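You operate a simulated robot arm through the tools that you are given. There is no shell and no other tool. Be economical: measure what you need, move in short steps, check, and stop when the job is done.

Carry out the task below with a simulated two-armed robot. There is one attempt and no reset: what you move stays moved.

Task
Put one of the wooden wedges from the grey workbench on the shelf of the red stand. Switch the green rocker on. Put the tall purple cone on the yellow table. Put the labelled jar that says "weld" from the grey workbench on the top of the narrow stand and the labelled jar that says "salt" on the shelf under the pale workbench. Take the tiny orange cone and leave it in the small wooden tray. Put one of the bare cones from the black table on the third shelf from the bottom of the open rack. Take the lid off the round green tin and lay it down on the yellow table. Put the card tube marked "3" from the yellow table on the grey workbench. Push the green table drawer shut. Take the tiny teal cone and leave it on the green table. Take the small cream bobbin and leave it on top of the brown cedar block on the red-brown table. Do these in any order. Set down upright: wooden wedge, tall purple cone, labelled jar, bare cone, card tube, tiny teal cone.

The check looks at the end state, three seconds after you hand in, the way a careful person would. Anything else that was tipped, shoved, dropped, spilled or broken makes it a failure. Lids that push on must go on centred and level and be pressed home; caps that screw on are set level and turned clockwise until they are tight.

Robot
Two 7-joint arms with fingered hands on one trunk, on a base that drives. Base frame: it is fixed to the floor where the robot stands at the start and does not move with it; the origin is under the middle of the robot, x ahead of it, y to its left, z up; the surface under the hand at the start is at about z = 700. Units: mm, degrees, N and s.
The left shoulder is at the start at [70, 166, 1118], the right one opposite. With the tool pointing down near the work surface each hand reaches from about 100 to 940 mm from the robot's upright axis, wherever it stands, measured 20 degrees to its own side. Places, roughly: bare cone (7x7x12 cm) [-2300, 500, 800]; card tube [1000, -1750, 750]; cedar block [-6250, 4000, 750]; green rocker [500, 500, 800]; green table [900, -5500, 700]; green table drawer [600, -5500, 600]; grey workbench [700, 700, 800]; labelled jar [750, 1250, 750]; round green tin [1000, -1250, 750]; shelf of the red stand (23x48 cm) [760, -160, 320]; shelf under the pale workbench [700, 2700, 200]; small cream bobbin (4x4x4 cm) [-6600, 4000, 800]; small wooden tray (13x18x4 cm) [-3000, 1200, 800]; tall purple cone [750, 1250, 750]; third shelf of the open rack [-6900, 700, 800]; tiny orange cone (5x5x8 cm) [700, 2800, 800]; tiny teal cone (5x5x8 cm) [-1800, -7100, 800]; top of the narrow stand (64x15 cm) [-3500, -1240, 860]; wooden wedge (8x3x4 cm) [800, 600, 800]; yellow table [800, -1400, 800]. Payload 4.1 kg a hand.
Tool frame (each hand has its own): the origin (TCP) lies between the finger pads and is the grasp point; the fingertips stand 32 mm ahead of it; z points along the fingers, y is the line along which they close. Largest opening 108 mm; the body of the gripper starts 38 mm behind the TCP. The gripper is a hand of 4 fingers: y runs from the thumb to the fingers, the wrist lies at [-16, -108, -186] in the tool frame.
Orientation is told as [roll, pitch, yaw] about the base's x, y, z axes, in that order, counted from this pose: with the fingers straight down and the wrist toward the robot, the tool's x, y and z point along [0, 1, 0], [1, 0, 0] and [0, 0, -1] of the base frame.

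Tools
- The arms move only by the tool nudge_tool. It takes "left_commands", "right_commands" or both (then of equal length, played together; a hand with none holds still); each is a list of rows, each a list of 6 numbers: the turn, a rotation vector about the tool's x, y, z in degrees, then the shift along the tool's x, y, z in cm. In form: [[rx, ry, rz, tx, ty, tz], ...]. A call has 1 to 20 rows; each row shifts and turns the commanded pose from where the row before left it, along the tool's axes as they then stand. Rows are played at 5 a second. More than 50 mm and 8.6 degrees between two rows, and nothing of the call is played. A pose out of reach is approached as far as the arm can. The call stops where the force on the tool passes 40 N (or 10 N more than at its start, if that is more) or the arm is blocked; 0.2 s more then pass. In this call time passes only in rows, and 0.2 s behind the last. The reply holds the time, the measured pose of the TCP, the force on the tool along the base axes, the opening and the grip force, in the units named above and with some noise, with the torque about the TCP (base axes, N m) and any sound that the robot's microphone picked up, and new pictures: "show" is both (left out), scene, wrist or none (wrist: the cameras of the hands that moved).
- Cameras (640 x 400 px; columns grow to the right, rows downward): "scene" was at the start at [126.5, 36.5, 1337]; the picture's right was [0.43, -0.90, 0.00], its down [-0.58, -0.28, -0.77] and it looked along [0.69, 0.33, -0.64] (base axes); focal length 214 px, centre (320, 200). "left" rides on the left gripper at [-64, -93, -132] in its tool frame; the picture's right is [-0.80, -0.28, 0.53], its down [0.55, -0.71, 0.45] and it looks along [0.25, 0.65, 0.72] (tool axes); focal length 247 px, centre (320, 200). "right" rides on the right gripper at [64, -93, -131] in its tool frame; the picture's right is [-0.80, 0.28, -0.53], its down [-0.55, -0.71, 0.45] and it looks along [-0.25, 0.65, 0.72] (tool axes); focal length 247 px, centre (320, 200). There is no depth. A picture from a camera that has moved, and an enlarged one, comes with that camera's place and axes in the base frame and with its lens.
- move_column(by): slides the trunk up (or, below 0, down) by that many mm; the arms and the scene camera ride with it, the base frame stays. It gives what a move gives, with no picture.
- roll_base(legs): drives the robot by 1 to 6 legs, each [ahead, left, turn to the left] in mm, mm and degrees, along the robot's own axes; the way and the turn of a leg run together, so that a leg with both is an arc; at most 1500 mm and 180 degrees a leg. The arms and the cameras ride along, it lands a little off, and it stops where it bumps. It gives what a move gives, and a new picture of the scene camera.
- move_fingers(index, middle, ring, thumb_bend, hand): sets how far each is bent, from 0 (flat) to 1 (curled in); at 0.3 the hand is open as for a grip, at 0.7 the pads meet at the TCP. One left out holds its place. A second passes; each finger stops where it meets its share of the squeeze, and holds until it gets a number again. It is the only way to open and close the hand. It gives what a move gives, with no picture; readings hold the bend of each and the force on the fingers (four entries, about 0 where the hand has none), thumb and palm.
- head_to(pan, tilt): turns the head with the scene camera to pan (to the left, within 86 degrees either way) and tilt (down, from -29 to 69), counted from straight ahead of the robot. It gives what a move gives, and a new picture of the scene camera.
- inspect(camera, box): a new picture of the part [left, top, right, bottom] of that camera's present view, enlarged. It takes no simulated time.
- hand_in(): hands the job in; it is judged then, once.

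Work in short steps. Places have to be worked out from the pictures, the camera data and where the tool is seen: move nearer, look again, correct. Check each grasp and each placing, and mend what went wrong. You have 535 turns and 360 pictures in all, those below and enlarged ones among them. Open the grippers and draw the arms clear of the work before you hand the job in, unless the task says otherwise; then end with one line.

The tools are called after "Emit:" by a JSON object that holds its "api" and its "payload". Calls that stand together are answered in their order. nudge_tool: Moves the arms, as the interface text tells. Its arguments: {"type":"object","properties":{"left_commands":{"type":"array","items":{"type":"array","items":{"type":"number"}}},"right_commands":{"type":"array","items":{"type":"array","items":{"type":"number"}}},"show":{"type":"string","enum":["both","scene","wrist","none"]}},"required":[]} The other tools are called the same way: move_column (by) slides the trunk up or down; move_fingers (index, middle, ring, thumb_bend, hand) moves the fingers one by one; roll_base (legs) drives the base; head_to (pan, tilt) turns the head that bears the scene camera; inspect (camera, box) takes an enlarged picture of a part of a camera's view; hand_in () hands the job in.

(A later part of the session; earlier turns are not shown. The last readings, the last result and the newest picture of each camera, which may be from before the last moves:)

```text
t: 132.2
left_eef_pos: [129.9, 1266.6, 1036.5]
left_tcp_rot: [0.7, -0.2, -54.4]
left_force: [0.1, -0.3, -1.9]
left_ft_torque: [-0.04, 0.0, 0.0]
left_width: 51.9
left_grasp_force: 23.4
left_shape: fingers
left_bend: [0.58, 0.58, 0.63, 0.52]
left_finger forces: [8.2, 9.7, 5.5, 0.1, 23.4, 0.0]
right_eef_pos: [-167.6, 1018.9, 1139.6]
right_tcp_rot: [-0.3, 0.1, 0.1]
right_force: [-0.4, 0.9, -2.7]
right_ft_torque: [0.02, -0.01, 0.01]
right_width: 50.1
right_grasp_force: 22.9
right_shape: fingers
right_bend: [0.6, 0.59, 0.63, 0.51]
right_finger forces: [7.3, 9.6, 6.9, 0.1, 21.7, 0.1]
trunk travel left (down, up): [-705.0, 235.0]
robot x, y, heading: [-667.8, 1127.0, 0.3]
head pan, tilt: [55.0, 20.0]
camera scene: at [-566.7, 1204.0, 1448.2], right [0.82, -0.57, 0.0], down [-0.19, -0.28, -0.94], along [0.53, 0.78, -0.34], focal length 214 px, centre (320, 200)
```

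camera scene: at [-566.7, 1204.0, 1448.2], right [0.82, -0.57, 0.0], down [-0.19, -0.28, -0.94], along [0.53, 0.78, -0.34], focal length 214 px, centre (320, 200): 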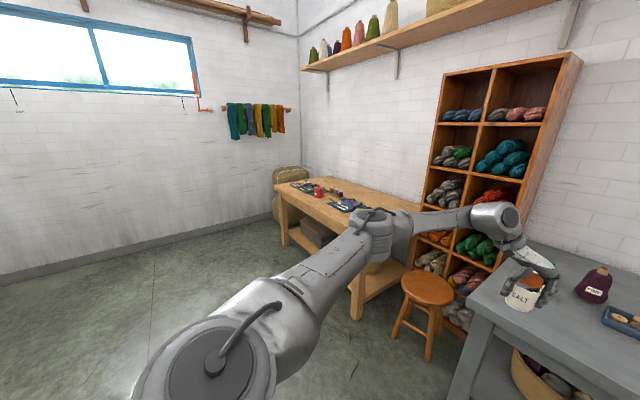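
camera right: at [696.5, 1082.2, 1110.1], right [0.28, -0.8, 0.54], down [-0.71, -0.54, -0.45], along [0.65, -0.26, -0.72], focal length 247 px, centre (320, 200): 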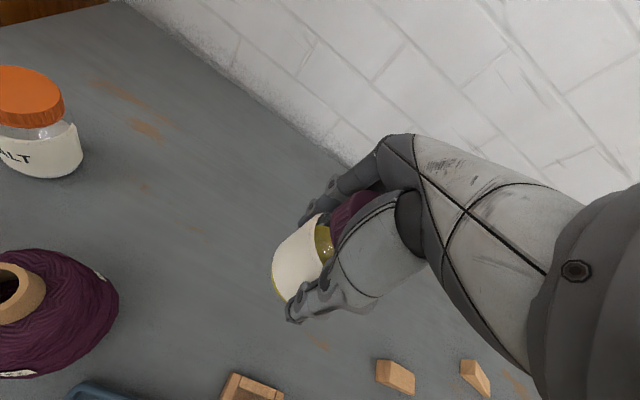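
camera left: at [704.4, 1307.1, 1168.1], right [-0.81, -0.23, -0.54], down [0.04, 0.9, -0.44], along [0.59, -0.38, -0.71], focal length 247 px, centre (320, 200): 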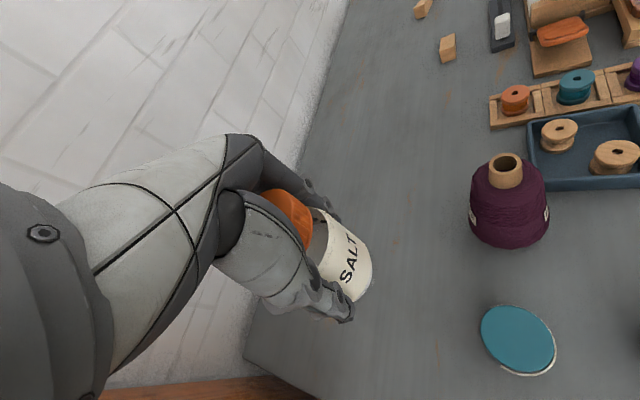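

I retract the left hand a bit and drive left to the pale workbench.

Emit:
{"api": "nudge_tool", "payload": {"left_commands": [[0, 0, 0, -2.8, -3.2, 0], [0, 0, 0, -2.8, -3.2, 0], [0, 0, 0, -2.8, -3.2, 0], [0, 0, 0, -2.8, -3.2, 0], [0, 0, 0, -2.8, -3.2, 0], [0, 0, 0, -2.8, -3.2, 0]], "show": "none"}}

Emit:
{"api": "roll_base", "payload": {"legs": [[0, 1400, 0]]}}

Emit:
{"api": "head_to", "payload": {"pan": 0, "tilt": 35}}

```text
t: 133.6
left_eef_pos: [-119.8, 1323.0, 1037.2]
left_tcp_rot: [0.8, -0.3, -54.5]
left_force: [0.3, -0.2, -2.1]
left_ft_torque: [0.02, -0.02, -0.02]
left_width: 51.6
left_grasp_force: 24.0
left_shape: fingers
left_bend: [0.58, 0.58, 0.64, 0.52]
left_finger forces: [8.5, 9.7, 5.8, 0.0, 23.2, 0.0]
right_eef_pos: [-169.2, 1019.1, 1142.0]
right_tcp_rot: [-0.4, -0.1, 0.0]
right_force: [-0.3, 0.7, -2.5]
right_ft_torque: [0.07, -0.06, -0.02]
right_width: 49.6
right_grasp_force: 22.3
right_shape: fingers
right_bend: [0.6, 0.59, 0.63, 0.51]
right_finger forces: [7.3, 9.5, 6.9, 0.0, 21.8, 0.0]
trunk travel left (down, up): [-705.0, 235.0]
robot x, y, heading: [-670.1, 1126.7, 0.6]
head pan, tilt: [55.0, 20.0]
```

```text
t: 140.4
left_eef_pos: [-135.0, 2689.4, 1036.2]
left_tcp_rot: [0.9, -0.2, -54.2]
left_force: [-0.1, 0.4, -1.4]
left_ft_torque: [-0.04, -0.01, 0.0]
left_width: 51.7
left_grasp_force: 23.7
left_shape: fingers
left_bend: [0.58, 0.58, 0.64, 0.52]
left_finger forces: [8.5, 9.6, 5.8, 0.0, 23.0, 0.0]
right_eef_pos: [-183.5, 2384.8, 1140.6]
right_tcp_rot: [-0.4, 0.0, 0.3]
right_force: [0.5, -0.1, -2.5]
right_ft_torque: [0.04, -0.02, -0.01]
right_width: 49.9
right_grasp_force: 22.6
right_shape: fingers
right_bend: [0.6, 0.59, 0.63, 0.51]
right_finger forces: [7.3, 9.5, 6.9, 0.0, 21.6, 0.0]
trunk travel left (down, up): [-705.0, 235.0]
robot x, y, heading: [-687.1, 2494.4, 0.6]
head pan, tilt: [55.0, 20.0]
camera scene: at [-583.8, 2568.3, 1448.2], right [0.83, -0.56, 0.0], down [-0.19, -0.28, -0.94], along [0.53, 0.78, -0.34], focal length 214 px, centre (320, 200)
```

scene: 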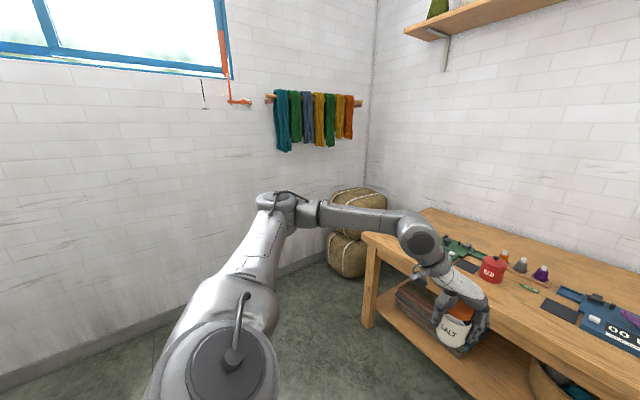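

```text
t: 141.6
left_eef_pos: [-135.9, 2689.0, 1036.6]
left_tcp_rot: [0.8, -0.2, -54.1]
left_force: [0.7, -0.2, -2.9]
left_ft_torque: [0.01, -0.01, 0.01]
left_width: 51.8
left_grasp_force: 23.4
left_shape: fingers
left_bend: [0.58, 0.58, 0.64, 0.52]
left_finger forces: [8.4, 9.5, 5.8, 0.0, 23.1, 0.0]
right_eef_pos: [-184.1, 2385.1, 1140.4]
right_tcp_rot: [-0.3, -0.1, 0.2]
right_force: [-0.5, 0.3, -1.9]
right_ft_torque: [0.01, 0.01, 0.06]
right_width: 49.8
right_grasp_force: 22.7
right_shape: fingers
right_bend: [0.6, 0.59, 0.63, 0.51]
right_finger forces: [7.4, 9.5, 6.9, 0.0, 21.7, 0.0]
trunk travel left (down, up): [-705.0, 235.0]
robot x, y, heading: [-683.1, 2489.9, 1.0]
head pan, tilt: [0.0, 35.0]
camera scene: at [-548.1, 2492.8, 1424.4], right [0.01, -1.0, 0.0], down [-0.57, -0.01, -0.82], along [0.82, 0.01, -0.57], focal length 214 px, centre (320, 200)
```

scene: 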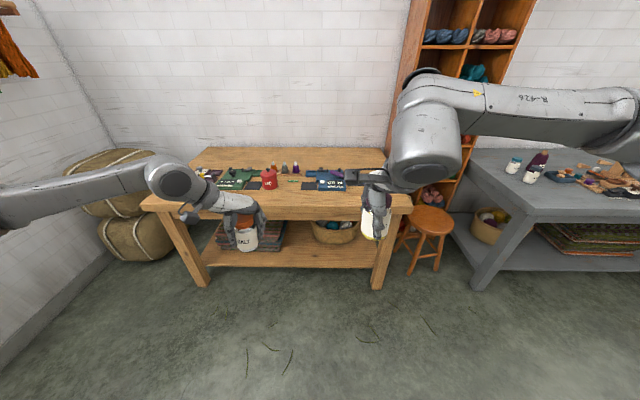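

I zoom on the shelf under the pale workbench to find a free spot.

Emit:
{"api": "inspect", "payload": {"camera": "scene", "box": [150, 150, 430, 300]}}

```text
2.29 times, centred on (290, 225) of scene
camera zoom: at [-548.1, 2492.8, 1424.4], right [0.01, -1.0, 0.0], down [-0.57, -0.01, -0.82], along [0.82, 0.01, -0.57], focal length 490 px, centre (389, 143)
```

zoom: 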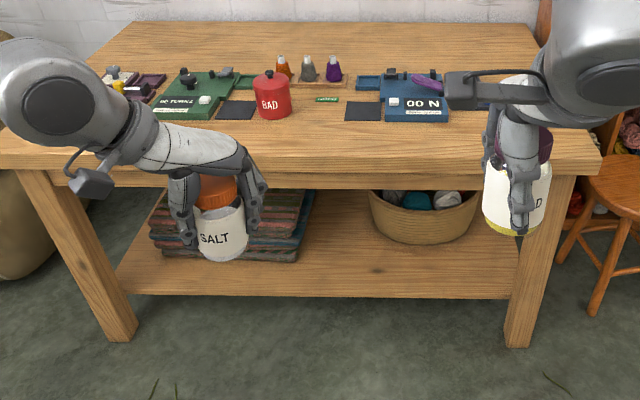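

Free spot on the shelf around [490, 2615]. I lower the trunk 700 mm here, extend the left hand forward, then drive in.

Emit:
{"api": "move_column", "payload": {"by": -690}}

Emit:
{"api": "nudge_tool", "payload": {"left_commands": [[0, 0, 0, 2.8, 3.2, 0], [0, 0, 0, 2.8, 3.2, 0], [0, 0, 0, 2.8, 3.2, 0], [0, 0, 0, 2.8, 3.2, 0], [0, 0, 0, 2.8, 3.2, 0], [0, 0, 0, 2.8, 3.2, 0]], "show": "scene"}}

```text
refused: -690 is not a number from -400 to 400
```

```text
t: 143.0
left_eef_pos: [113.5, 2628.8, 1038.4]
left_tcp_rot: [0.8, -0.1, -54.4]
left_force: [0.8, 0.6, -1.7]
left_ft_torque: [-0.01, 0.0, 0.0]
left_width: 51.3
left_grasp_force: 23.5
left_shape: fingers
left_bend: [0.58, 0.59, 0.64, 0.52]
left_finger forces: [8.5, 9.5, 6.0, 0.0, 22.5, 0.1]
right_eef_pos: [-182.5, 2382.8, 1139.9]
right_tcp_rot: [-0.2, 0.1, 0.3]
right_force: [1.3, -0.9, -2.1]
right_ft_torque: [0.04, 0.03, 0.02]
right_width: 49.6
right_grasp_force: 22.5
right_shape: fingers
right_bend: [0.6, 0.59, 0.63, 0.51]
right_finger forces: [7.4, 9.5, 6.9, 0.0, 21.7, 0.1]
trunk travel left (down, up): [-705.0, 235.0]
robot x, y, heading: [-684.1, 2490.8, 0.7]
head pan, tilt: [0.0, 35.0]
camera scene: at [-546.5, 2490.8, 1424.2], right [0.01, -1.0, 0.0], down [-0.57, -0.01, -0.82], along [0.82, 0.01, -0.58], focal length 214 px, centre (320, 200)
```

scene: 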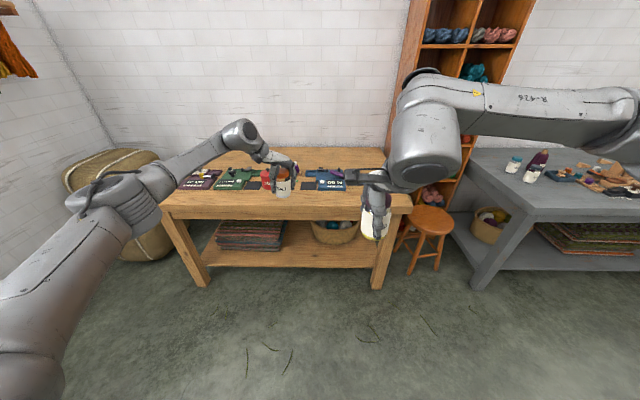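

Trunk in two moves.

Emit:
{"api": "move_column", "payload": {"by": -350}}

Emit:
{"api": "move_column", "payload": {"by": -340}}

Emit:
{"api": "head_to", "payload": {"pan": 0, "tilt": 25}}

```text
t: 146.5
left_eef_pos: [111.5, 2629.7, 690.1]
left_tcp_rot: [0.9, -0.3, -54.1]
left_force: [0.1, 0.8, -1.5]
left_ft_torque: [0.0, 0.03, -0.01]
left_width: 51.4
left_grasp_force: 22.5
left_shape: fingers
left_bend: [0.58, 0.59, 0.64, 0.52]
left_finger forces: [8.5, 9.5, 5.9, 0.0, 22.7, 0.0]
right_eef_pos: [-183.9, 2385.4, 790.9]
right_tcp_rot: [-0.3, 0.0, 0.3]
right_force: [0.4, -0.1, -1.7]
right_ft_torque: [0.04, -0.01, -0.04]
right_width: 49.9
right_grasp_force: 22.6
right_shape: fingers
right_bend: [0.6, 0.59, 0.63, 0.51]
right_finger forces: [7.3, 9.5, 6.9, 0.1, 21.7, 0.0]
trunk travel left (down, up): [-355.0, 585.0]
robot x, y, heading: [-682.9, 2491.4, 0.7]
head pan, tilt: [0.0, 35.0]
```

```text
t: 149.8
left_eef_pos: [112.8, 2629.8, 351.4]
left_tcp_rot: [0.8, -0.2, -54.1]
left_force: [0.1, 0.0, -1.9]
left_ft_torque: [-0.02, -0.02, -0.01]
left_width: 51.6
left_grasp_force: 22.9
left_shape: fingers
left_bend: [0.58, 0.59, 0.64, 0.52]
left_finger forces: [8.5, 9.5, 5.9, 0.1, 22.6, 0.0]
right_eef_pos: [-185.3, 2384.3, 450.6]
right_tcp_rot: [-0.4, 0.0, 0.3]
right_force: [-0.5, -0.8, -1.1]
right_ft_torque: [0.03, -0.07, -0.03]
right_width: 49.6
right_grasp_force: 22.8
right_shape: fingers
right_bend: [0.6, 0.59, 0.63, 0.51]
right_finger forces: [7.5, 9.5, 7.0, 0.0, 21.7, 0.0]
trunk travel left (down, up): [-15.0, 925.0]
robot x, y, heading: [-686.1, 2492.0, 1.0]
head pan, tilt: [0.0, 35.0]
```

```text
t: 150.5
left_eef_pos: [111.2, 2631.1, 350.6]
left_tcp_rot: [0.8, -0.2, -54.3]
left_force: [-1.3, 1.0, -2.1]
left_ft_torque: [-0.04, 0.02, 0.03]
left_width: 51.6
left_grasp_force: 23.3
left_shape: fingers
left_bend: [0.58, 0.59, 0.64, 0.52]
left_finger forces: [8.6, 9.5, 5.9, 0.0, 22.6, 0.0]
right_eef_pos: [-184.1, 2385.1, 450.8]
right_tcp_rot: [-0.3, -0.1, 0.4]
right_force: [-0.7, 0.5, -2.0]
right_ft_torque: [0.0, -0.03, 0.04]
right_width: 49.2
right_grasp_force: 22.3
right_shape: fingers
right_bend: [0.6, 0.59, 0.63, 0.51]
right_finger forces: [7.5, 9.5, 7.0, 0.0, 21.6, 0.0]
trunk travel left (down, up): [-15.0, 925.0]
robot x, y, heading: [-681.5, 2492.0, 0.7]
head pan, tilt: [0.0, 25.0]
camera scene: at [-544.3, 2492.6, 750.1], right [0.01, -1.0, 0.0], down [-0.42, -0.01, -0.91], along [0.91, 0.01, -0.42], focal length 214 px, centre (320, 200)
```

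scene: 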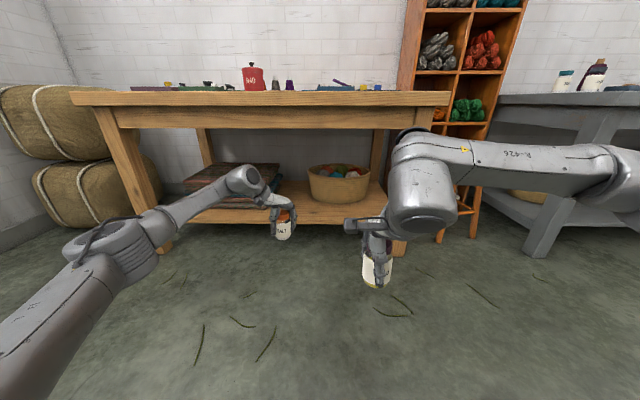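

Clear to go in: wrist z≈537 under apron bottom ≈640. Drive forward 370 mm.

Emit:
{"api": "roll_base", "payload": {"legs": [[370, -12, -0.7]]}}

Emit:
{"api": "inspect", "payload": {"camera": "left", "box": [0, 0, 640, 400]}}

```text
t: 152.9
left_eef_pos: [494.5, 2607.1, 351.0]
left_tcp_rot: [0.9, -0.2, -55.1]
left_force: [0.3, 0.2, -2.0]
left_ft_torque: [0.0, 0.0, 0.02]
left_width: 51.5
left_grasp_force: 23.6
left_shape: fingers
left_bend: [0.58, 0.59, 0.64, 0.52]
left_finger forces: [8.5, 9.5, 6.0, 0.0, 22.6, 0.1]
right_eef_pos: [193.6, 2366.7, 449.8]
right_tcp_rot: [-0.3, 0.0, -0.6]
right_force: [-0.5, 0.2, -2.1]
right_ft_torque: [0.05, -0.03, -0.01]
right_width: 49.9
right_grasp_force: 22.9
right_shape: fingers
right_bend: [0.6, 0.59, 0.63, 0.51]
right_finger forces: [7.3, 9.6, 6.9, 0.1, 21.9, 0.0]
trunk travel left (down, up): [-15.0, 925.0]
robot x, y, heading: [-309.3, 2480.8, -0.0]
head pan, tilt: [0.0, 25.0]
camera scene: at [-164.7, 2480.6, 750.1], right [0.0, -1.0, 0.0], down [-0.42, 0.0, -0.91], along [0.91, 0.0, -0.42], focal length 214 px, centre (320, 200)
```

scene: 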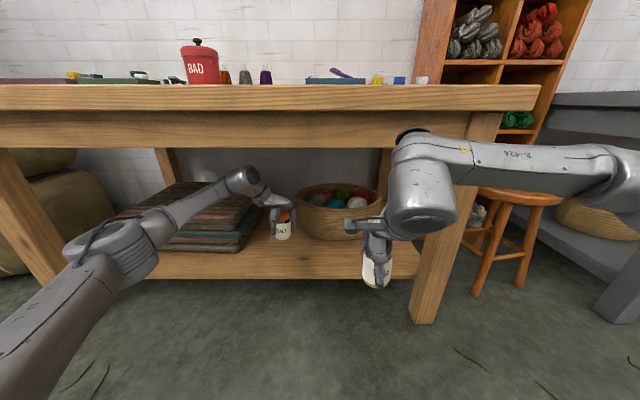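

```text
1.00 times, centred on (320, 200) of left (not enlarged: the box is as wide or as high as the picture)
camera zoom: at [385.4, 2647.7, 481.2], right [-0.81, -0.22, -0.54], down [0.05, 0.9, -0.44], along [0.58, -0.39, -0.71], focal length 247 px, centre (320, 200)
```

zoom: 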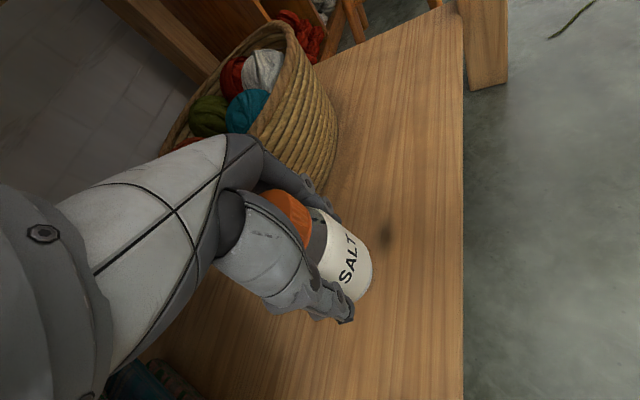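

Good spot; I shift 2 cm away from the basket, and lower the jar ~75 mm, then creep.

Emit:
{"api": "nudge_tool", "payload": {"left_commands": [[0, 0, 0, 0, -1.8, 2], [0, 0, 0, 0, 0, 3], [0, 0, 0, 0, 0, 2], [0, 0, 0, 0, 0, 0.5], [0, 0, 0, 0, 0, 0.3]], "show": "none"}}

```text
t: 154.1
left_eef_pos: [484.5, 2622.1, 271.8]
left_tcp_rot: [0.8, -0.2, -55.0]
left_force: [-0.2, 0.0, -3.0]
left_ft_torque: [-0.03, -0.01, 0.0]
left_width: 51.5
left_grasp_force: 23.4
left_shape: fingers
left_bend: [0.58, 0.59, 0.64, 0.52]
left_finger forces: [8.6, 9.5, 6.0, 0.0, 22.7, 0.0]
right_eef_pos: [193.6, 2367.1, 449.9]
right_tcp_rot: [-0.3, 0.0, -0.6]
right_force: [0.4, 0.6, -2.1]
right_ft_torque: [0.02, -0.02, -0.04]
right_width: 49.6
right_grasp_force: 23.4
right_shape: fingers
right_bend: [0.6, 0.59, 0.63, 0.51]
right_finger forces: [7.3, 9.5, 6.9, 0.0, 21.7, 0.1]
trunk travel left (down, up): [-15.0, 925.0]
robot x, y, heading: [-306.4, 2482.4, -0.1]
head pan, tilt: [0.0, 25.0]
```

Creep down until contact.

Emit:
{"api": "nudge_tool", "payload": {"left_commands": [[0, 0, 0, 0, 0, 0.3], [0, 0, 0, 0, 0, 0.3]], "show": "none"}}

Emit:
{"api": "nudge_tool", "payload": {"left_commands": [[0, 0, 0, 0, 0, 0.2], [0, 0, 0, 0, 0, 0.2]], "show": "none"}}

```text
t: 154.7
left_eef_pos: [485.3, 2623.6, 266.2]
left_tcp_rot: [0.8, -0.2, -55.1]
left_force: [0.5, 0.3, -1.6]
left_ft_torque: [0.02, -0.05, 0.0]
left_width: 51.5
left_grasp_force: 23.7
left_shape: fingers
left_bend: [0.58, 0.59, 0.64, 0.52]
left_finger forces: [8.4, 9.5, 6.1, 0.0, 22.7, 0.0]
right_eef_pos: [192.5, 2367.8, 450.2]
right_tcp_rot: [-0.3, 0.0, -0.6]
right_force: [0.3, 0.7, -2.4]
right_ft_torque: [0.03, -0.01, -0.01]
right_width: 49.7
right_grasp_force: 22.6
right_shape: fingers
right_bend: [0.6, 0.59, 0.63, 0.51]
right_finger forces: [7.4, 9.5, 6.9, 0.1, 21.7, 0.0]
trunk travel left (down, up): [-15.0, 925.0]
robot x, y, heading: [-302.5, 2481.2, -0.4]
head pan, tilt: [0.0, 25.0]
```

```text
t: 155.3
left_eef_pos: [483.7, 2623.4, 262.4]
left_tcp_rot: [0.5, -0.2, -55.1]
left_force: [-0.1, 0.1, -2.5]
left_ft_torque: [-0.01, 0.02, 0.0]
left_width: 51.5
left_grasp_force: 23.5
left_shape: fingers
left_bend: [0.58, 0.59, 0.64, 0.52]
left_finger forces: [8.6, 9.6, 5.9, 0.0, 22.7, 0.0]
right_eef_pos: [193.6, 2366.4, 449.8]
right_tcp_rot: [-0.3, 0.0, -0.6]
right_force: [-0.2, -1.0, -1.8]
right_ft_torque: [0.05, -0.01, 0.01]
right_width: 49.6
right_grasp_force: 22.5
right_shape: fingers
right_bend: [0.6, 0.59, 0.63, 0.51]
right_finger forces: [7.4, 9.6, 6.9, 0.0, 21.7, 0.1]
trunk travel left (down, up): [-15.0, 925.0]
robot x, y, heading: [-311.1, 2483.0, 0.1]
head pan, tilt: [0.0, 25.0]
```

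Emit:
{"api": "inspect", "payload": {"camera": "scene", "box": [220, 160, 360, 280]}}

Emit:
{"api": "nudge_tool", "payload": {"left_commands": [[0, 0, 0, 0, 0, 0.3], [0, 0, 0, 0, 0, 0.3]], "show": "none"}}

```text
3.33 times, centred on (290, 220) of scene
camera zoom: at [-164.7, 2480.6, 750.1], right [0.0, -1.0, 0.0], down [-0.42, 0.0, -0.91], along [0.91, 0.0, -0.42], focal length 715 px, centre (420, 133)
```

zoom: 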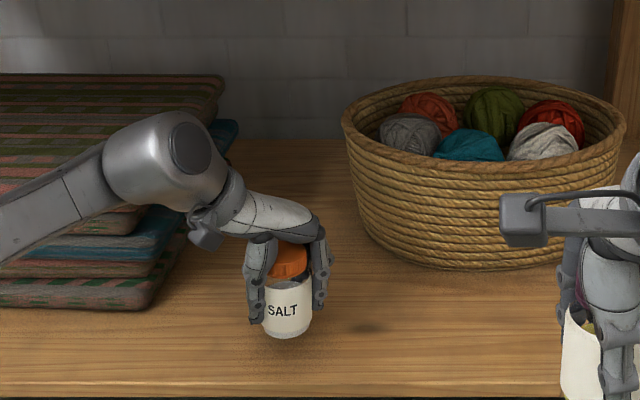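

```text
t: 155.9
left_eef_pos: [484.6, 2623.9, 255.0]
left_tcp_rot: [0.8, -0.2, -55.0]
left_force: [0.0, -0.2, -2.2]
left_ft_torque: [-0.01, 0.0, -0.01]
left_width: 51.8
left_grasp_force: 23.5
left_shape: fingers
left_bend: [0.58, 0.59, 0.64, 0.52]
left_finger forces: [8.4, 9.5, 6.0, 0.0, 22.8, 0.0]
right_eef_pos: [193.1, 2366.5, 450.7]
right_tcp_rot: [-0.3, 0.0, -0.5]
right_force: [0.1, 0.0, -2.2]
right_ft_torque: [0.0, 0.02, -0.01]
right_width: 49.7
right_grasp_force: 22.8
right_shape: fingers
right_bend: [0.6, 0.59, 0.63, 0.51]
right_finger forces: [7.4, 9.5, 6.9, 0.0, 21.7, 0.0]
trunk travel left (down, up): [-15.0, 925.0]
robot x, y, heading: [-307.9, 2481.5, -0.0]
head pan, tilt: [0.0, 25.0]
```

Still a small gap below. I continue creeping down.

Emit:
{"api": "nudge_tool", "payload": {"left_commands": [[0, 0, 0, 0, 0, 0.3], [0, 0, 0, 0, 0, 0.3], [0, 0, 0, 0, 0, 0.3]], "show": "none"}}

Emit:
{"api": "nudge_tool", "payload": {"left_commands": [[0, 0, 0, 0, 0, 0.3], [0, 0, 0, 0, 0, 0.3]], "show": "none"}}

```text
t: 156.7
left_eef_pos: [483.6, 2622.9, 247.8]
left_tcp_rot: [0.7, -0.2, -55.1]
left_force: [0.2, -0.3, -1.5]
left_ft_torque: [-0.02, -0.02, 0.0]
left_width: 51.6
left_grasp_force: 23.4
left_shape: fingers
left_bend: [0.58, 0.59, 0.64, 0.52]
left_finger forces: [8.5, 9.5, 5.9, 0.0, 22.7, 0.0]
right_eef_pos: [194.4, 2366.9, 449.6]
right_tcp_rot: [-0.4, -0.1, -0.6]
right_force: [0.0, 0.0, -2.0]
right_ft_torque: [-0.03, -0.02, 0.02]
right_width: 49.9
right_grasp_force: 22.9
right_shape: fingers
right_bend: [0.6, 0.59, 0.63, 0.51]
right_finger forces: [7.4, 9.4, 6.9, 0.1, 21.7, 0.0]
trunk travel left (down, up): [-15.0, 925.0]
robot x, y, heading: [-304.2, 2483.1, -0.0]
head pan, tilt: [0.0, 25.0]
```

```text
t: 157.3
left_eef_pos: [484.3, 2621.4, 241.4]
left_tcp_rot: [0.7, -0.3, -55.1]
left_force: [0.2, -1.4, -1.7]
left_ft_torque: [0.03, 0.02, 0.0]
left_width: 51.4
left_grasp_force: 23.2
left_shape: fingers
left_bend: [0.58, 0.59, 0.64, 0.52]
left_finger forces: [8.5, 9.4, 5.9, 0.1, 22.6, 0.0]
right_eef_pos: [192.9, 2366.3, 449.9]
right_tcp_rot: [-0.3, 0.1, -0.6]
right_force: [-0.5, -0.4, -1.3]
right_ft_torque: [0.06, -0.01, 0.0]
right_width: 49.7
right_grasp_force: 22.8
right_shape: fingers
right_bend: [0.6, 0.59, 0.63, 0.51]
right_finger forces: [7.4, 9.4, 7.0, 0.0, 21.7, 0.0]
trunk travel left (down, up): [-15.0, 925.0]
robot x, y, heading: [-305.1, 2481.9, -0.2]
head pan, tilt: [0.0, 25.0]
```

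Emit:
{"api": "nudge_tool", "payload": {"left_commands": [[0, 0, 0, 0, 0, 0.3], [0, 0, 0, 0, 0, 0.3], [0, 0, 0, 0, 0, 0.3]], "show": "none"}}

Emit:
{"api": "inspect", "payload": {"camera": "scene", "box": [240, 180, 340, 270]}}

```text
t: 158.1
left_eef_pos: [484.1, 2622.0, 236.8]
left_tcp_rot: [0.9, -0.5, -55.1]
left_force: [-4.3, 0.9, 17.5]
left_ft_torque: [-0.09, -0.16, -0.01]
left_width: 51.6
left_grasp_force: 25.7
left_shape: fingers
left_bend: [0.59, 0.59, 0.64, 0.52]
left_finger forces: [8.8, 9.6, 5.8, 0.0, 26.7, 0.1]
right_eef_pos: [192.2, 2367.9, 451.5]
right_tcp_rot: [-0.3, -0.2, -0.6]
right_force: [-1.3, 0.5, -1.7]
right_ft_torque: [0.01, 0.03, -0.01]
right_width: 49.6
right_grasp_force: 23.1
right_shape: fingers
right_bend: [0.6, 0.59, 0.63, 0.51]
right_finger forces: [7.5, 9.5, 6.9, 0.0, 21.7, 0.1]
trunk travel left (down, up): [-15.0, 925.0]
robot x, y, heading: [-305.5, 2480.7, -0.1]
head pan, tilt: [0.0, 25.0]
```

```text
4.44 times, centred on (290, 225) of scene
camera zoom: at [-166.4, 2480.3, 750.8], right [0.0, -1.0, 0.0], down [-0.42, 0.0, -0.91], along [0.91, 0.0, -0.42], focal length 953 px, centre (453, 89)
```

zoom: 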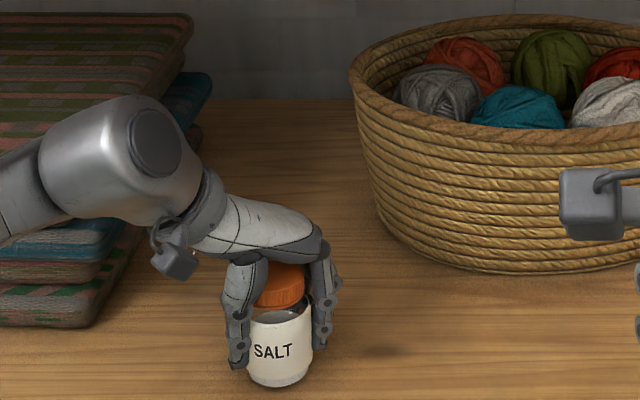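

Contact at z 237. I relax 2 mm and open the left hand.

Emit:
{"api": "nudge_tool", "payload": {"left_commands": [[0, 0, 0, 0, 0, -0.15]], "show": "none"}}

Emit:
{"api": "move_fingers", "payload": {"hand": "left", "index": 0.42, "middle": 0.42, "ring": 0.42, "thumb_bend": 0.35}}

Emit:
{"api": "nudge_tool", "payload": {"left_commands": [[0, 0, 0, 0, 0, -3], [0, 0, 0, 0, 0, -4], [0, 0, 0, 0, 0, -4]], "show": "wrist"}}

```text
t: 158.5
left_eef_pos: [484.1, 2622.6, 236.6]
left_tcp_rot: [0.8, -0.4, -55.0]
left_force: [-1.0, -0.5, 19.0]
left_ft_torque: [-0.2, -0.32, 0.03]
left_width: 52.0
left_grasp_force: 25.9
left_shape: fingers
left_bend: [0.59, 0.59, 0.64, 0.52]
left_finger forces: [9.3, 10.6, 6.7, 0.0, 26.1, 0.1]
right_eef_pos: [192.2, 2366.0, 450.9]
right_tcp_rot: [-0.3, -0.1, -0.6]
right_force: [0.2, 0.6, -2.5]
right_ft_torque: [-0.01, 0.0, 0.03]
right_width: 49.9
right_grasp_force: 22.7
right_shape: fingers
right_bend: [0.6, 0.59, 0.63, 0.51]
right_finger forces: [7.4, 9.5, 6.9, 0.0, 21.7, 0.0]
trunk travel left (down, up): [-15.0, 925.0]
robot x, y, heading: [-307.5, 2481.1, -0.2]
head pan, tilt: [0.0, 25.0]
```

```text
t: 159.5
left_eef_pos: [483.0, 2622.9, 233.1]
left_tcp_rot: [0.7, -0.3, -55.1]
left_force: [-0.8, 0.2, -0.1]
left_ft_torque: [-0.03, -0.04, -0.01]
left_width: 86.3
left_grasp_force: 0.3
left_shape: fingers
left_bend: [0.42, 0.42, 0.42, 0.35]
left_finger forces: [0.1, 0.0, 0.1, 0.1, 0.5, 0.1]
right_eef_pos: [193.3, 2367.8, 449.9]
right_tcp_rot: [-0.3, 0.0, -0.5]
right_force: [0.1, -0.5, -1.5]
right_ft_torque: [0.01, -0.01, 0.0]
right_width: 50.0
right_grasp_force: 23.4
right_shape: fingers
right_bend: [0.6, 0.59, 0.63, 0.51]
right_finger forces: [7.4, 9.5, 6.9, 0.0, 21.7, 0.1]
trunk travel left (down, up): [-15.0, 925.0]
robot x, y, heading: [-309.2, 2479.4, -0.2]
head pan, tilt: [0.0, 25.0]
```

```text
t: 160.3
left_eef_pos: [483.3, 2624.2, 344.8]
left_tcp_rot: [0.6, -0.2, -55.1]
left_force: [1.1, 0.9, 0.2]
left_ft_torque: [-0.03, 0.0, 0.0]
left_width: 86.2
left_grasp_force: 0.1
left_shape: fingers
left_bend: [0.42, 0.42, 0.42, 0.35]
left_finger forces: [0.0, 0.0, 0.1, 0.0, 0.0, 0.0]
right_eef_pos: [193.8, 2367.0, 449.2]
right_tcp_rot: [-0.2, 0.0, -0.6]
right_force: [0.2, 0.7, -1.9]
right_ft_torque: [0.0, -0.02, -0.01]
right_width: 49.7
right_grasp_force: 23.1
right_shape: fingers
right_bend: [0.6, 0.59, 0.63, 0.51]
right_finger forces: [7.3, 9.6, 6.9, 0.2, 21.6, 0.1]
trunk travel left (down, up): [-15.0, 925.0]
robot x, y, heading: [-307.7, 2481.7, -0.3]
head pan, tilt: [0.0, 25.0]
camera left: at [376.1, 2663.1, 475.0], right [-0.81, -0.22, -0.54], down [0.05, 0.9, -0.44], along [0.58, -0.39, -0.71], focal length 247 px, centre (320, 200)
```

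left: 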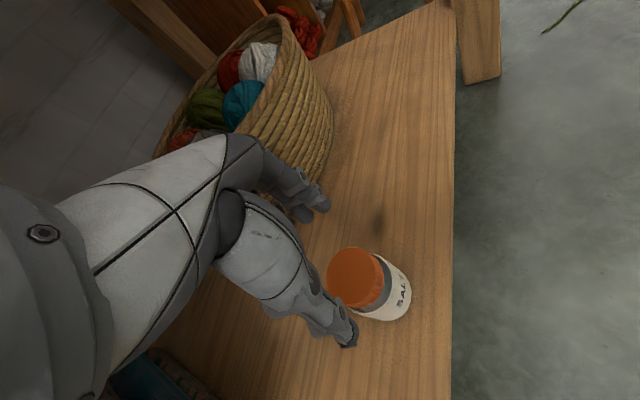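

SALT stands upright. I back out, raise the trunk, and then look at the tiny cones on the bench top.

Emit:
{"api": "roll_base", "payload": {"legs": [[-360, 0, 0]]}}

Emit:
{"api": "move_column", "payload": {"by": 400}}

Emit:
{"api": "move_column", "payload": {"by": 290}}

Emit:
{"api": "head_to", "payload": {"pan": 5, "tilt": 40}}

```text
t: 162.6
left_eef_pos: [122.8, 2621.1, 343.9]
left_tcp_rot: [0.8, -0.2, -55.4]
left_force: [-0.5, 0.2, 0.3]
left_ft_torque: [0.01, 0.0, -0.03]
left_width: 86.2
left_grasp_force: 0.0
left_shape: fingers
left_bend: [0.42, 0.42, 0.42, 0.35]
left_finger forces: [0.0, 0.0, 0.1, 0.0, 0.0, 0.1]
right_eef_pos: [-168.1, 2365.8, 451.1]
right_tcp_rot: [-0.2, 0.0, -0.8]
right_force: [-0.7, -0.1, -2.0]
right_ft_torque: [0.03, -0.01, 0.0]
right_width: 49.7
right_grasp_force: 22.8
right_shape: fingers
right_bend: [0.6, 0.59, 0.63, 0.51]
right_finger forces: [7.5, 9.5, 6.9, 0.0, 21.8, 0.0]
trunk travel left (down, up): [-15.0, 925.0]
robot x, y, heading: [-667.9, 2484.7, -0.2]
head pan, tilt: [0.0, 25.0]
camera scene: at [-526.8, 2481.3, 750.2], right [-0.01, -1.0, 0.0], down [-0.42, 0.0, -0.91], along [0.91, -0.01, -0.42], focal length 214 px, centre (320, 200)
```

scene: 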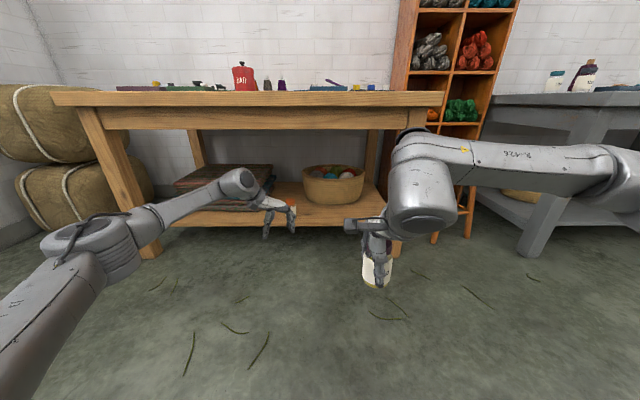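

```text
t: 166.5
left_eef_pos: [123.2, 2621.1, 744.1]
left_tcp_rot: [0.9, -0.2, -55.4]
left_force: [0.0, 0.6, 0.9]
left_ft_torque: [-0.02, -0.02, 0.0]
left_width: 86.2
left_grasp_force: 0.0
left_shape: fingers
left_bend: [0.42, 0.42, 0.42, 0.35]
left_finger forces: [0.0, 0.0, 0.0, 0.1, 0.0, 0.0]
right_eef_pos: [-168.8, 2366.8, 849.4]
right_tcp_rot: [-0.4, -0.1, -0.9]
right_force: [-0.4, -0.4, -2.3]
right_ft_torque: [-0.02, -0.01, -0.02]
right_width: 50.0
right_grasp_force: 22.9
right_shape: fingers
right_bend: [0.6, 0.59, 0.63, 0.51]
right_finger forces: [7.4, 9.4, 6.9, 0.0, 21.7, 0.0]
trunk travel left (down, up): [-415.0, 525.0]
robot x, y, heading: [-668.9, 2482.2, -0.5]
head pan, tilt: [0.0, 25.0]
```

```text
t: 169.4
left_eef_pos: [123.4, 2621.0, 1034.5]
left_tcp_rot: [0.8, -0.2, -55.4]
left_force: [-0.1, 0.5, 0.2]
left_ft_torque: [-0.01, -0.01, 0.01]
left_width: 85.9
left_grasp_force: 0.1
left_shape: fingers
left_bend: [0.42, 0.42, 0.42, 0.35]
left_finger forces: [0.0, 0.0, 0.0, 0.0, 0.1, 0.0]
right_eef_pos: [-168.6, 2366.1, 1140.3]
right_tcp_rot: [-0.3, 0.1, -0.9]
right_force: [-0.3, 0.0, -2.6]
right_ft_torque: [-0.02, 0.0, 0.01]
right_width: 49.4
right_grasp_force: 22.6
right_shape: fingers
right_bend: [0.6, 0.59, 0.63, 0.51]
right_finger forces: [7.3, 9.5, 7.0, 0.0, 21.7, 0.0]
trunk travel left (down, up): [-705.0, 235.0]
robot x, y, heading: [-668.0, 2487.0, -0.4]
head pan, tilt: [0.0, 25.0]
```

```text
t: 170.2
left_eef_pos: [122.8, 2621.4, 1034.6]
left_tcp_rot: [0.8, -0.2, -55.5]
left_force: [-0.4, -0.2, 0.5]
left_ft_torque: [-0.03, 0.02, -0.01]
left_width: 86.2
left_grasp_force: 0.2
left_shape: fingers
left_bend: [0.42, 0.42, 0.42, 0.35]
left_finger forces: [0.1, 0.0, 0.0, 0.1, 0.0, 0.0]
right_eef_pos: [-168.8, 2365.5, 1140.2]
right_tcp_rot: [-0.2, 0.0, -0.8]
right_force: [-0.7, 0.6, -2.8]
right_ft_torque: [0.0, -0.02, 0.02]
right_width: 49.8
right_grasp_force: 22.5
right_shape: fingers
right_bend: [0.6, 0.59, 0.63, 0.51]
right_finger forces: [7.4, 9.5, 7.1, 0.1, 21.7, 0.0]
trunk travel left (down, up): [-705.0, 235.0]
robot x, y, heading: [-669.5, 2482.4, -0.3]
head pan, tilt: [5.0, 40.0]
camera scene: at [-533.9, 2488.7, 1416.9], right [0.08, -1.0, 0.0], down [-0.64, -0.05, -0.77], along [0.76, 0.06, -0.64], focal length 214 px, centre (320, 200)
```

scene: 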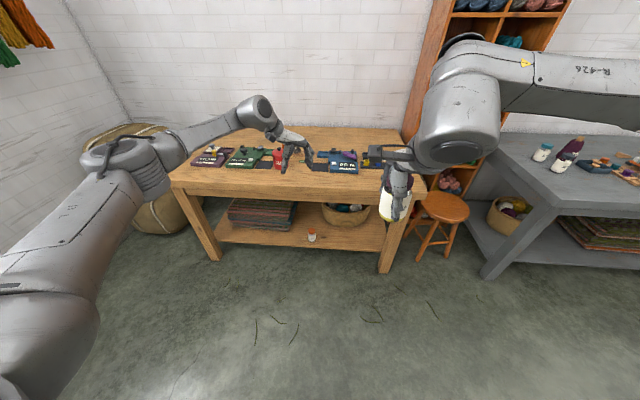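

The orange tiny cone should be near [675, 2800] (bench top ≈780). I drive there with the left hand above and look.

Emit:
{"api": "roll_base", "payload": {"legs": [[0, 150, 0], [500, 0, 0.4]]}}

Emit:
{"api": "inspect", "payload": {"camera": "left", "box": [0, 0, 640, 400]}}

```text
t: 174.1
left_eef_pos: [622.3, 2780.2, 1035.6]
left_tcp_rot: [0.7, -0.2, -54.8]
left_force: [-0.4, 0.3, -0.6]
left_ft_torque: [0.03, -0.03, -0.02]
left_width: 86.3
left_grasp_force: 0.0
left_shape: fingers
left_bend: [0.42, 0.42, 0.42, 0.35]
left_finger forces: [0.1, 0.0, 0.0, 0.0, 0.1, 0.0]
right_eef_pos: [331.9, 2522.5, 1139.3]
right_tcp_rot: [-0.4, 0.0, -0.3]
right_force: [-0.3, -0.1, -2.6]
right_ft_torque: [0.04, -0.01, 0.02]
right_width: 49.7
right_grasp_force: 22.8
right_shape: fingers
right_bend: [0.6, 0.59, 0.63, 0.51]
right_finger forces: [7.4, 9.5, 7.0, 0.1, 21.7, 0.0]
trunk travel left (down, up): [-705.0, 235.0]
robot x, y, heading: [-168.0, 2635.9, 0.3]
head pan, tilt: [5.0, 40.0]
camera scene: at [-34.0, 2641.6, 1416.9], right [0.09, -1.0, 0.0], down [-0.64, -0.06, -0.77], along [0.76, 0.07, -0.64], focal length 214 px, centre (320, 200)
```

scene: 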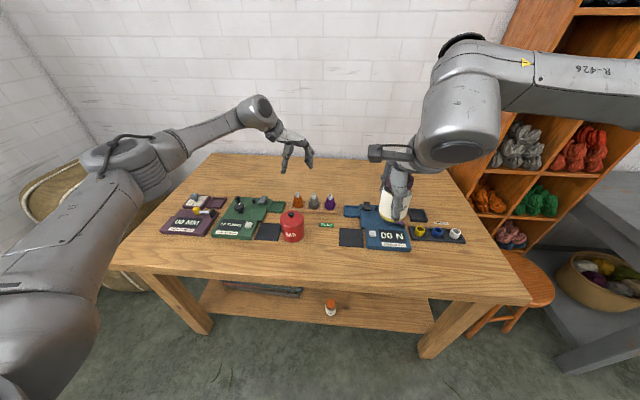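

```text
1.00 times, centred on (320, 200) of left (not enlarged: the box is as wide or as high as the picture)
camera zoom: at [513.6, 2819.5, 1165.3], right [-0.81, -0.23, -0.54], down [0.05, 0.9, -0.44], along [0.59, -0.38, -0.71], focal length 247 px, centre (320, 200)
```

zoom: 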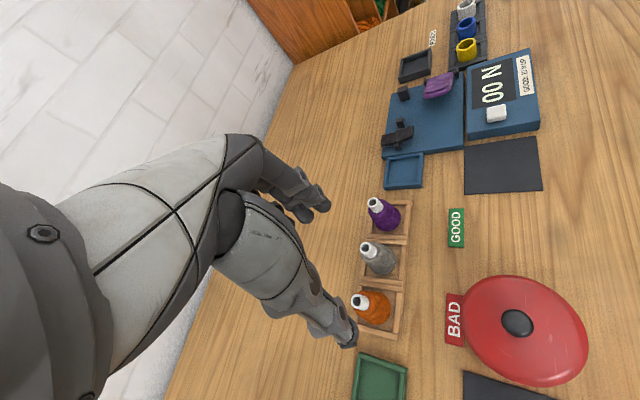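

The orange cone's tip is at [663, 2803, 861]; the grey neighbour is 70 mm away in -y. I turn the left hand to yaw ≈ -5° so it closes along x, clear of the neighbour.

Emit:
{"api": "nudge_tool", "payload": {"left_commands": [[0, 0, -7.2, 0, 0, 0], [0, 0, -7.2, 0, 0, 0], [0, 0, -7.2, 0, 0, 0], [0, 0, -7.2, 0, 0, 0], [0, 0, -7.2, 0, 0, 0], [0, 0, -7.2, 0, 0, 0], [0, 0, -7.2, 0, 0, 0]], "show": "wrist"}}

```text
t: 175.7
left_eef_pos: [633.9, 2788.7, 1032.5]
left_tcp_rot: [-0.2, -0.7, -15.7]
left_force: [0.3, 0.2, 0.7]
left_ft_torque: [-0.05, 0.01, 0.02]
left_width: 86.1
left_grasp_force: 0.2
left_shape: fingers
left_bend: [0.42, 0.42, 0.42, 0.35]
left_finger forces: [0.1, 0.1, 0.0, 0.1, 0.1, 0.0]
left hand out of reach, approached as far as the arm can: row 4, 7
right_eef_pos: [333.8, 2523.7, 1139.2]
right_tcp_rot: [-0.3, 0.0, -0.2]
right_force: [0.3, 0.4, -2.5]
right_ft_torque: [-0.01, 0.01, 0.01]
right_width: 49.5
right_grasp_force: 22.5
right_shape: fingers
right_bend: [0.6, 0.59, 0.63, 0.51]
right_finger forces: [7.4, 9.5, 6.9, 0.0, 21.6, 0.0]
trunk travel left (down, up): [-705.0, 235.0]
robot x, y, heading: [-170.4, 2635.8, 0.4]
head pan, tilt: [5.0, 40.0]
camera left: at [524.8, 2753.9, 1163.8], right [-0.48, -0.69, -0.53], down [-0.53, 0.72, -0.46], along [0.7, 0.06, -0.71], focal length 247 px, centre (320, 200)
```

left: 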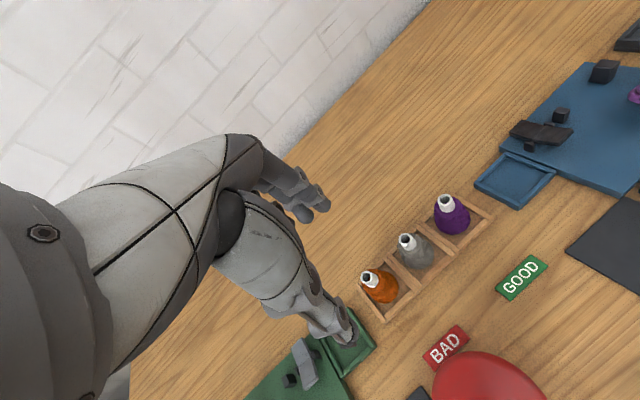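

Cone at (665, 2801). I descend the left hand over it.

Emit:
{"api": "nudge_tool", "payload": {"left_commands": [[0, 0, 0, 0.5, 0.65, 3.8], [0, 0, 0, 0.5, 0.65, 3.8], [0, 0, 0, 0.5, 0.65, 3.8], [0, 0, 0, 0.5, 0.7, 3]], "show": "wrist"}}

```text
t: 176.7
left_eef_pos: [665.5, 2800.1, 888.1]
left_tcp_rot: [0.0, -0.6, -15.7]
left_force: [0.8, -1.0, -0.1]
left_ft_torque: [-0.01, 0.03, 0.01]
left_width: 86.3
left_grasp_force: 0.1
left_shape: fingers
left_bend: [0.42, 0.42, 0.42, 0.35]
left_finger forces: [0.1, 0.0, 0.1, 0.1, 0.0, 0.0]
right_eef_pos: [334.9, 2522.2, 1139.9]
right_tcp_rot: [-0.3, 0.1, -0.3]
right_force: [0.2, 0.4, -1.6]
right_ft_torque: [-0.04, -0.04, 0.02]
right_width: 49.9
right_grasp_force: 22.6
right_shape: fingers
right_bend: [0.6, 0.59, 0.63, 0.51]
right_finger forces: [7.4, 9.6, 6.9, 0.1, 21.6, 0.0]
trunk travel left (down, up): [-705.0, 235.0]
robot x, y, heading: [-168.0, 2633.5, 0.3]
head pan, tilt: [5.0, 40.0]
camera left: at [557.2, 2764.0, 1019.2], right [-0.49, -0.69, -0.53], down [-0.52, 0.72, -0.46], along [0.7, 0.06, -0.71], focal length 247 px, centre (320, 200)
```

left: 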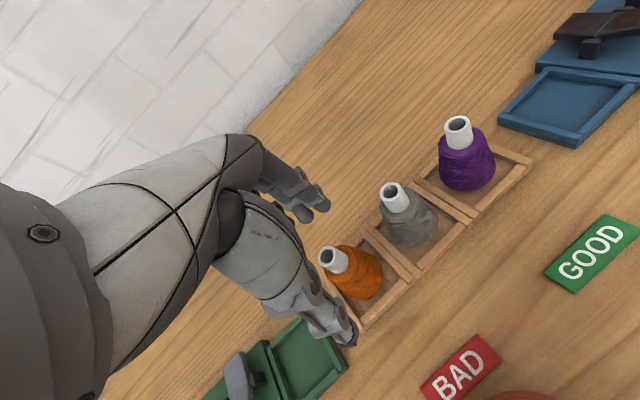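

Aligned within 3 mm. Descend 5 cm more and close.

Emit:
{"api": "nudge_tool", "payload": {"left_commands": [[0, 0, 0, -0.5, -0.2, 2.5], [0, 0, 0, 0, 0, 2.5]], "show": "none"}}

Emit:
{"api": "move_fingers", "payload": {"hand": "left", "index": 0.72, "middle": 0.72, "ring": 0.72, "thumb_bend": 0.72}}

Emit:
{"api": "inspect", "payload": {"camera": "left", "box": [220, 130, 480, 380]}}

```text
t: 177.3
left_eef_pos: [662.6, 2793.3, 839.3]
left_tcp_rot: [-0.1, -0.6, -15.7]
left_force: [0.1, -0.4, -0.2]
left_ft_torque: [-0.01, 0.0, -0.01]
left_width: 86.2
left_grasp_force: 0.1
left_shape: fingers
left_bend: [0.42, 0.42, 0.42, 0.35]
left_finger forces: [0.0, 0.0, 0.0, 0.1, 0.0, 0.0]
right_eef_pos: [333.1, 2522.4, 1139.4]
right_tcp_rot: [-0.2, 0.1, -0.3]
right_force: [-0.4, 0.3, -1.8]
right_ft_torque: [-0.02, 0.0, -0.01]
right_width: 49.8
right_grasp_force: 23.0
right_shape: fingers
right_bend: [0.6, 0.59, 0.63, 0.51]
right_finger forces: [7.4, 9.5, 6.9, 0.0, 21.6, 0.1]
trunk travel left (down, up): [-705.0, 235.0]
robot x, y, heading: [-170.9, 2634.6, 0.3]
head pan, tilt: [5.0, 40.0]
```

```text
t: 178.3
left_eef_pos: [661.8, 2793.1, 840.1]
left_tcp_rot: [-0.1, -0.8, -15.9]
left_force: [4.8, -1.9, 3.4]
left_ft_torque: [-0.03, -0.19, -0.07]
left_width: 22.0
left_grasp_force: 17.3
left_shape: fingers
left_bend: [0.71, 0.63, 0.71, 0.58]
left_finger forces: [2.4, 11.1, 6.4, 0.0, 14.1, 0.1]
right_eef_pos: [332.5, 2521.4, 1140.9]
right_tcp_rot: [-0.2, 0.0, -0.4]
right_force: [0.4, -0.4, -2.4]
right_ft_torque: [0.03, 0.0, 0.02]
right_width: 49.9
right_grasp_force: 22.8
right_shape: fingers
right_bend: [0.6, 0.59, 0.63, 0.51]
right_finger forces: [7.4, 9.5, 6.9, 0.0, 21.6, 0.0]
trunk travel left (down, up): [-705.0, 235.0]
robot x, y, heading: [-167.8, 2633.4, 0.0]
head pan, tilt: [5.0, 40.0]
```

```text
1.60 times, centred on (350, 255) of left
camera zoom: at [553.3, 2758.9, 971.5], right [-0.48, -0.69, -0.54], down [-0.52, 0.72, -0.46], along [0.7, 0.06, -0.71], focal length 395 px, centre (272, 112)
```

zoom: 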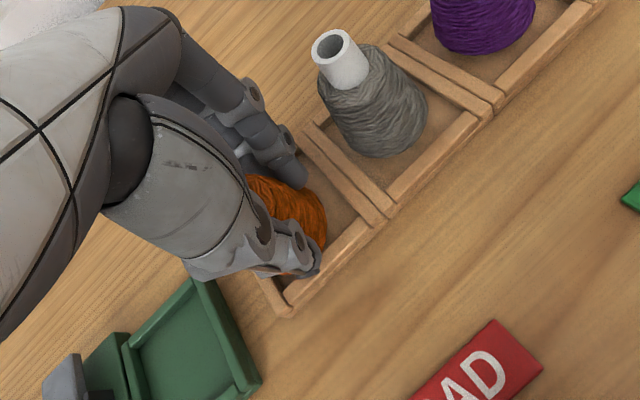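

Gripped (thumb vs middle, the others wrapping). Lift and check.

Emit:
{"api": "nudge_tool", "payload": {"left_commands": [[0, 0, 0, 0, 0, -2], [0, 0, 0, 0, 0, -4], [0, 0, 0, 0, 0, -4], [0, 0, 0, 0, 0, -4], [0, 0, 0, 0, 0, -4]], "show": "wrist"}}

```text
t: 179.5
left_eef_pos: [660.5, 2793.6, 1020.8]
left_tcp_rot: [-0.1, -0.5, -15.9]
left_force: [-0.2, -0.5, -0.5]
left_ft_torque: [0.0, -0.01, 0.01]
left_width: 21.4
left_grasp_force: 15.5
left_shape: fingers
left_bend: [0.72, 0.63, 0.71, 0.58]
left_finger forces: [1.9, 8.4, 5.5, 0.1, 15.0, 0.0]
right_eef_pos: [330.5, 2522.3, 1140.3]
right_tcp_rot: [-0.3, 0.0, -0.3]
right_force: [0.4, -0.8, -1.7]
right_ft_torque: [0.06, -0.04, -0.01]
right_width: 49.7
right_grasp_force: 22.0
right_shape: fingers
right_bend: [0.6, 0.59, 0.63, 0.51]
right_finger forces: [7.3, 9.5, 6.9, 0.1, 21.5, 0.0]
trunk travel left (down, up): [-705.0, 235.0]
robot x, y, heading: [-173.6, 2636.1, 0.1]
head pan, tilt: [5.0, 40.0]
camera left: at [551.8, 2758.4, 1151.9], right [-0.48, -0.69, -0.54], down [-0.52, 0.72, -0.46], along [0.7, 0.06, -0.71], focal length 247 px, centre (320, 200)
```

left: 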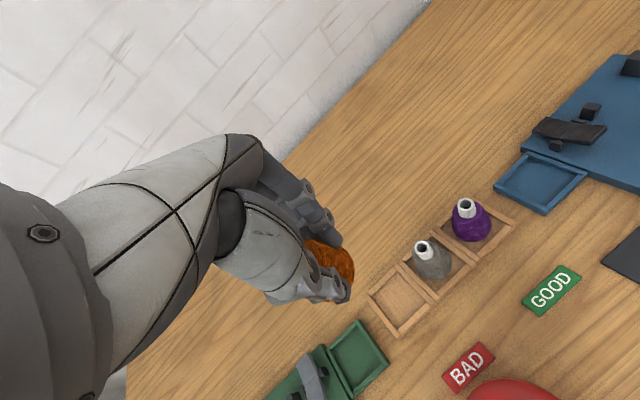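

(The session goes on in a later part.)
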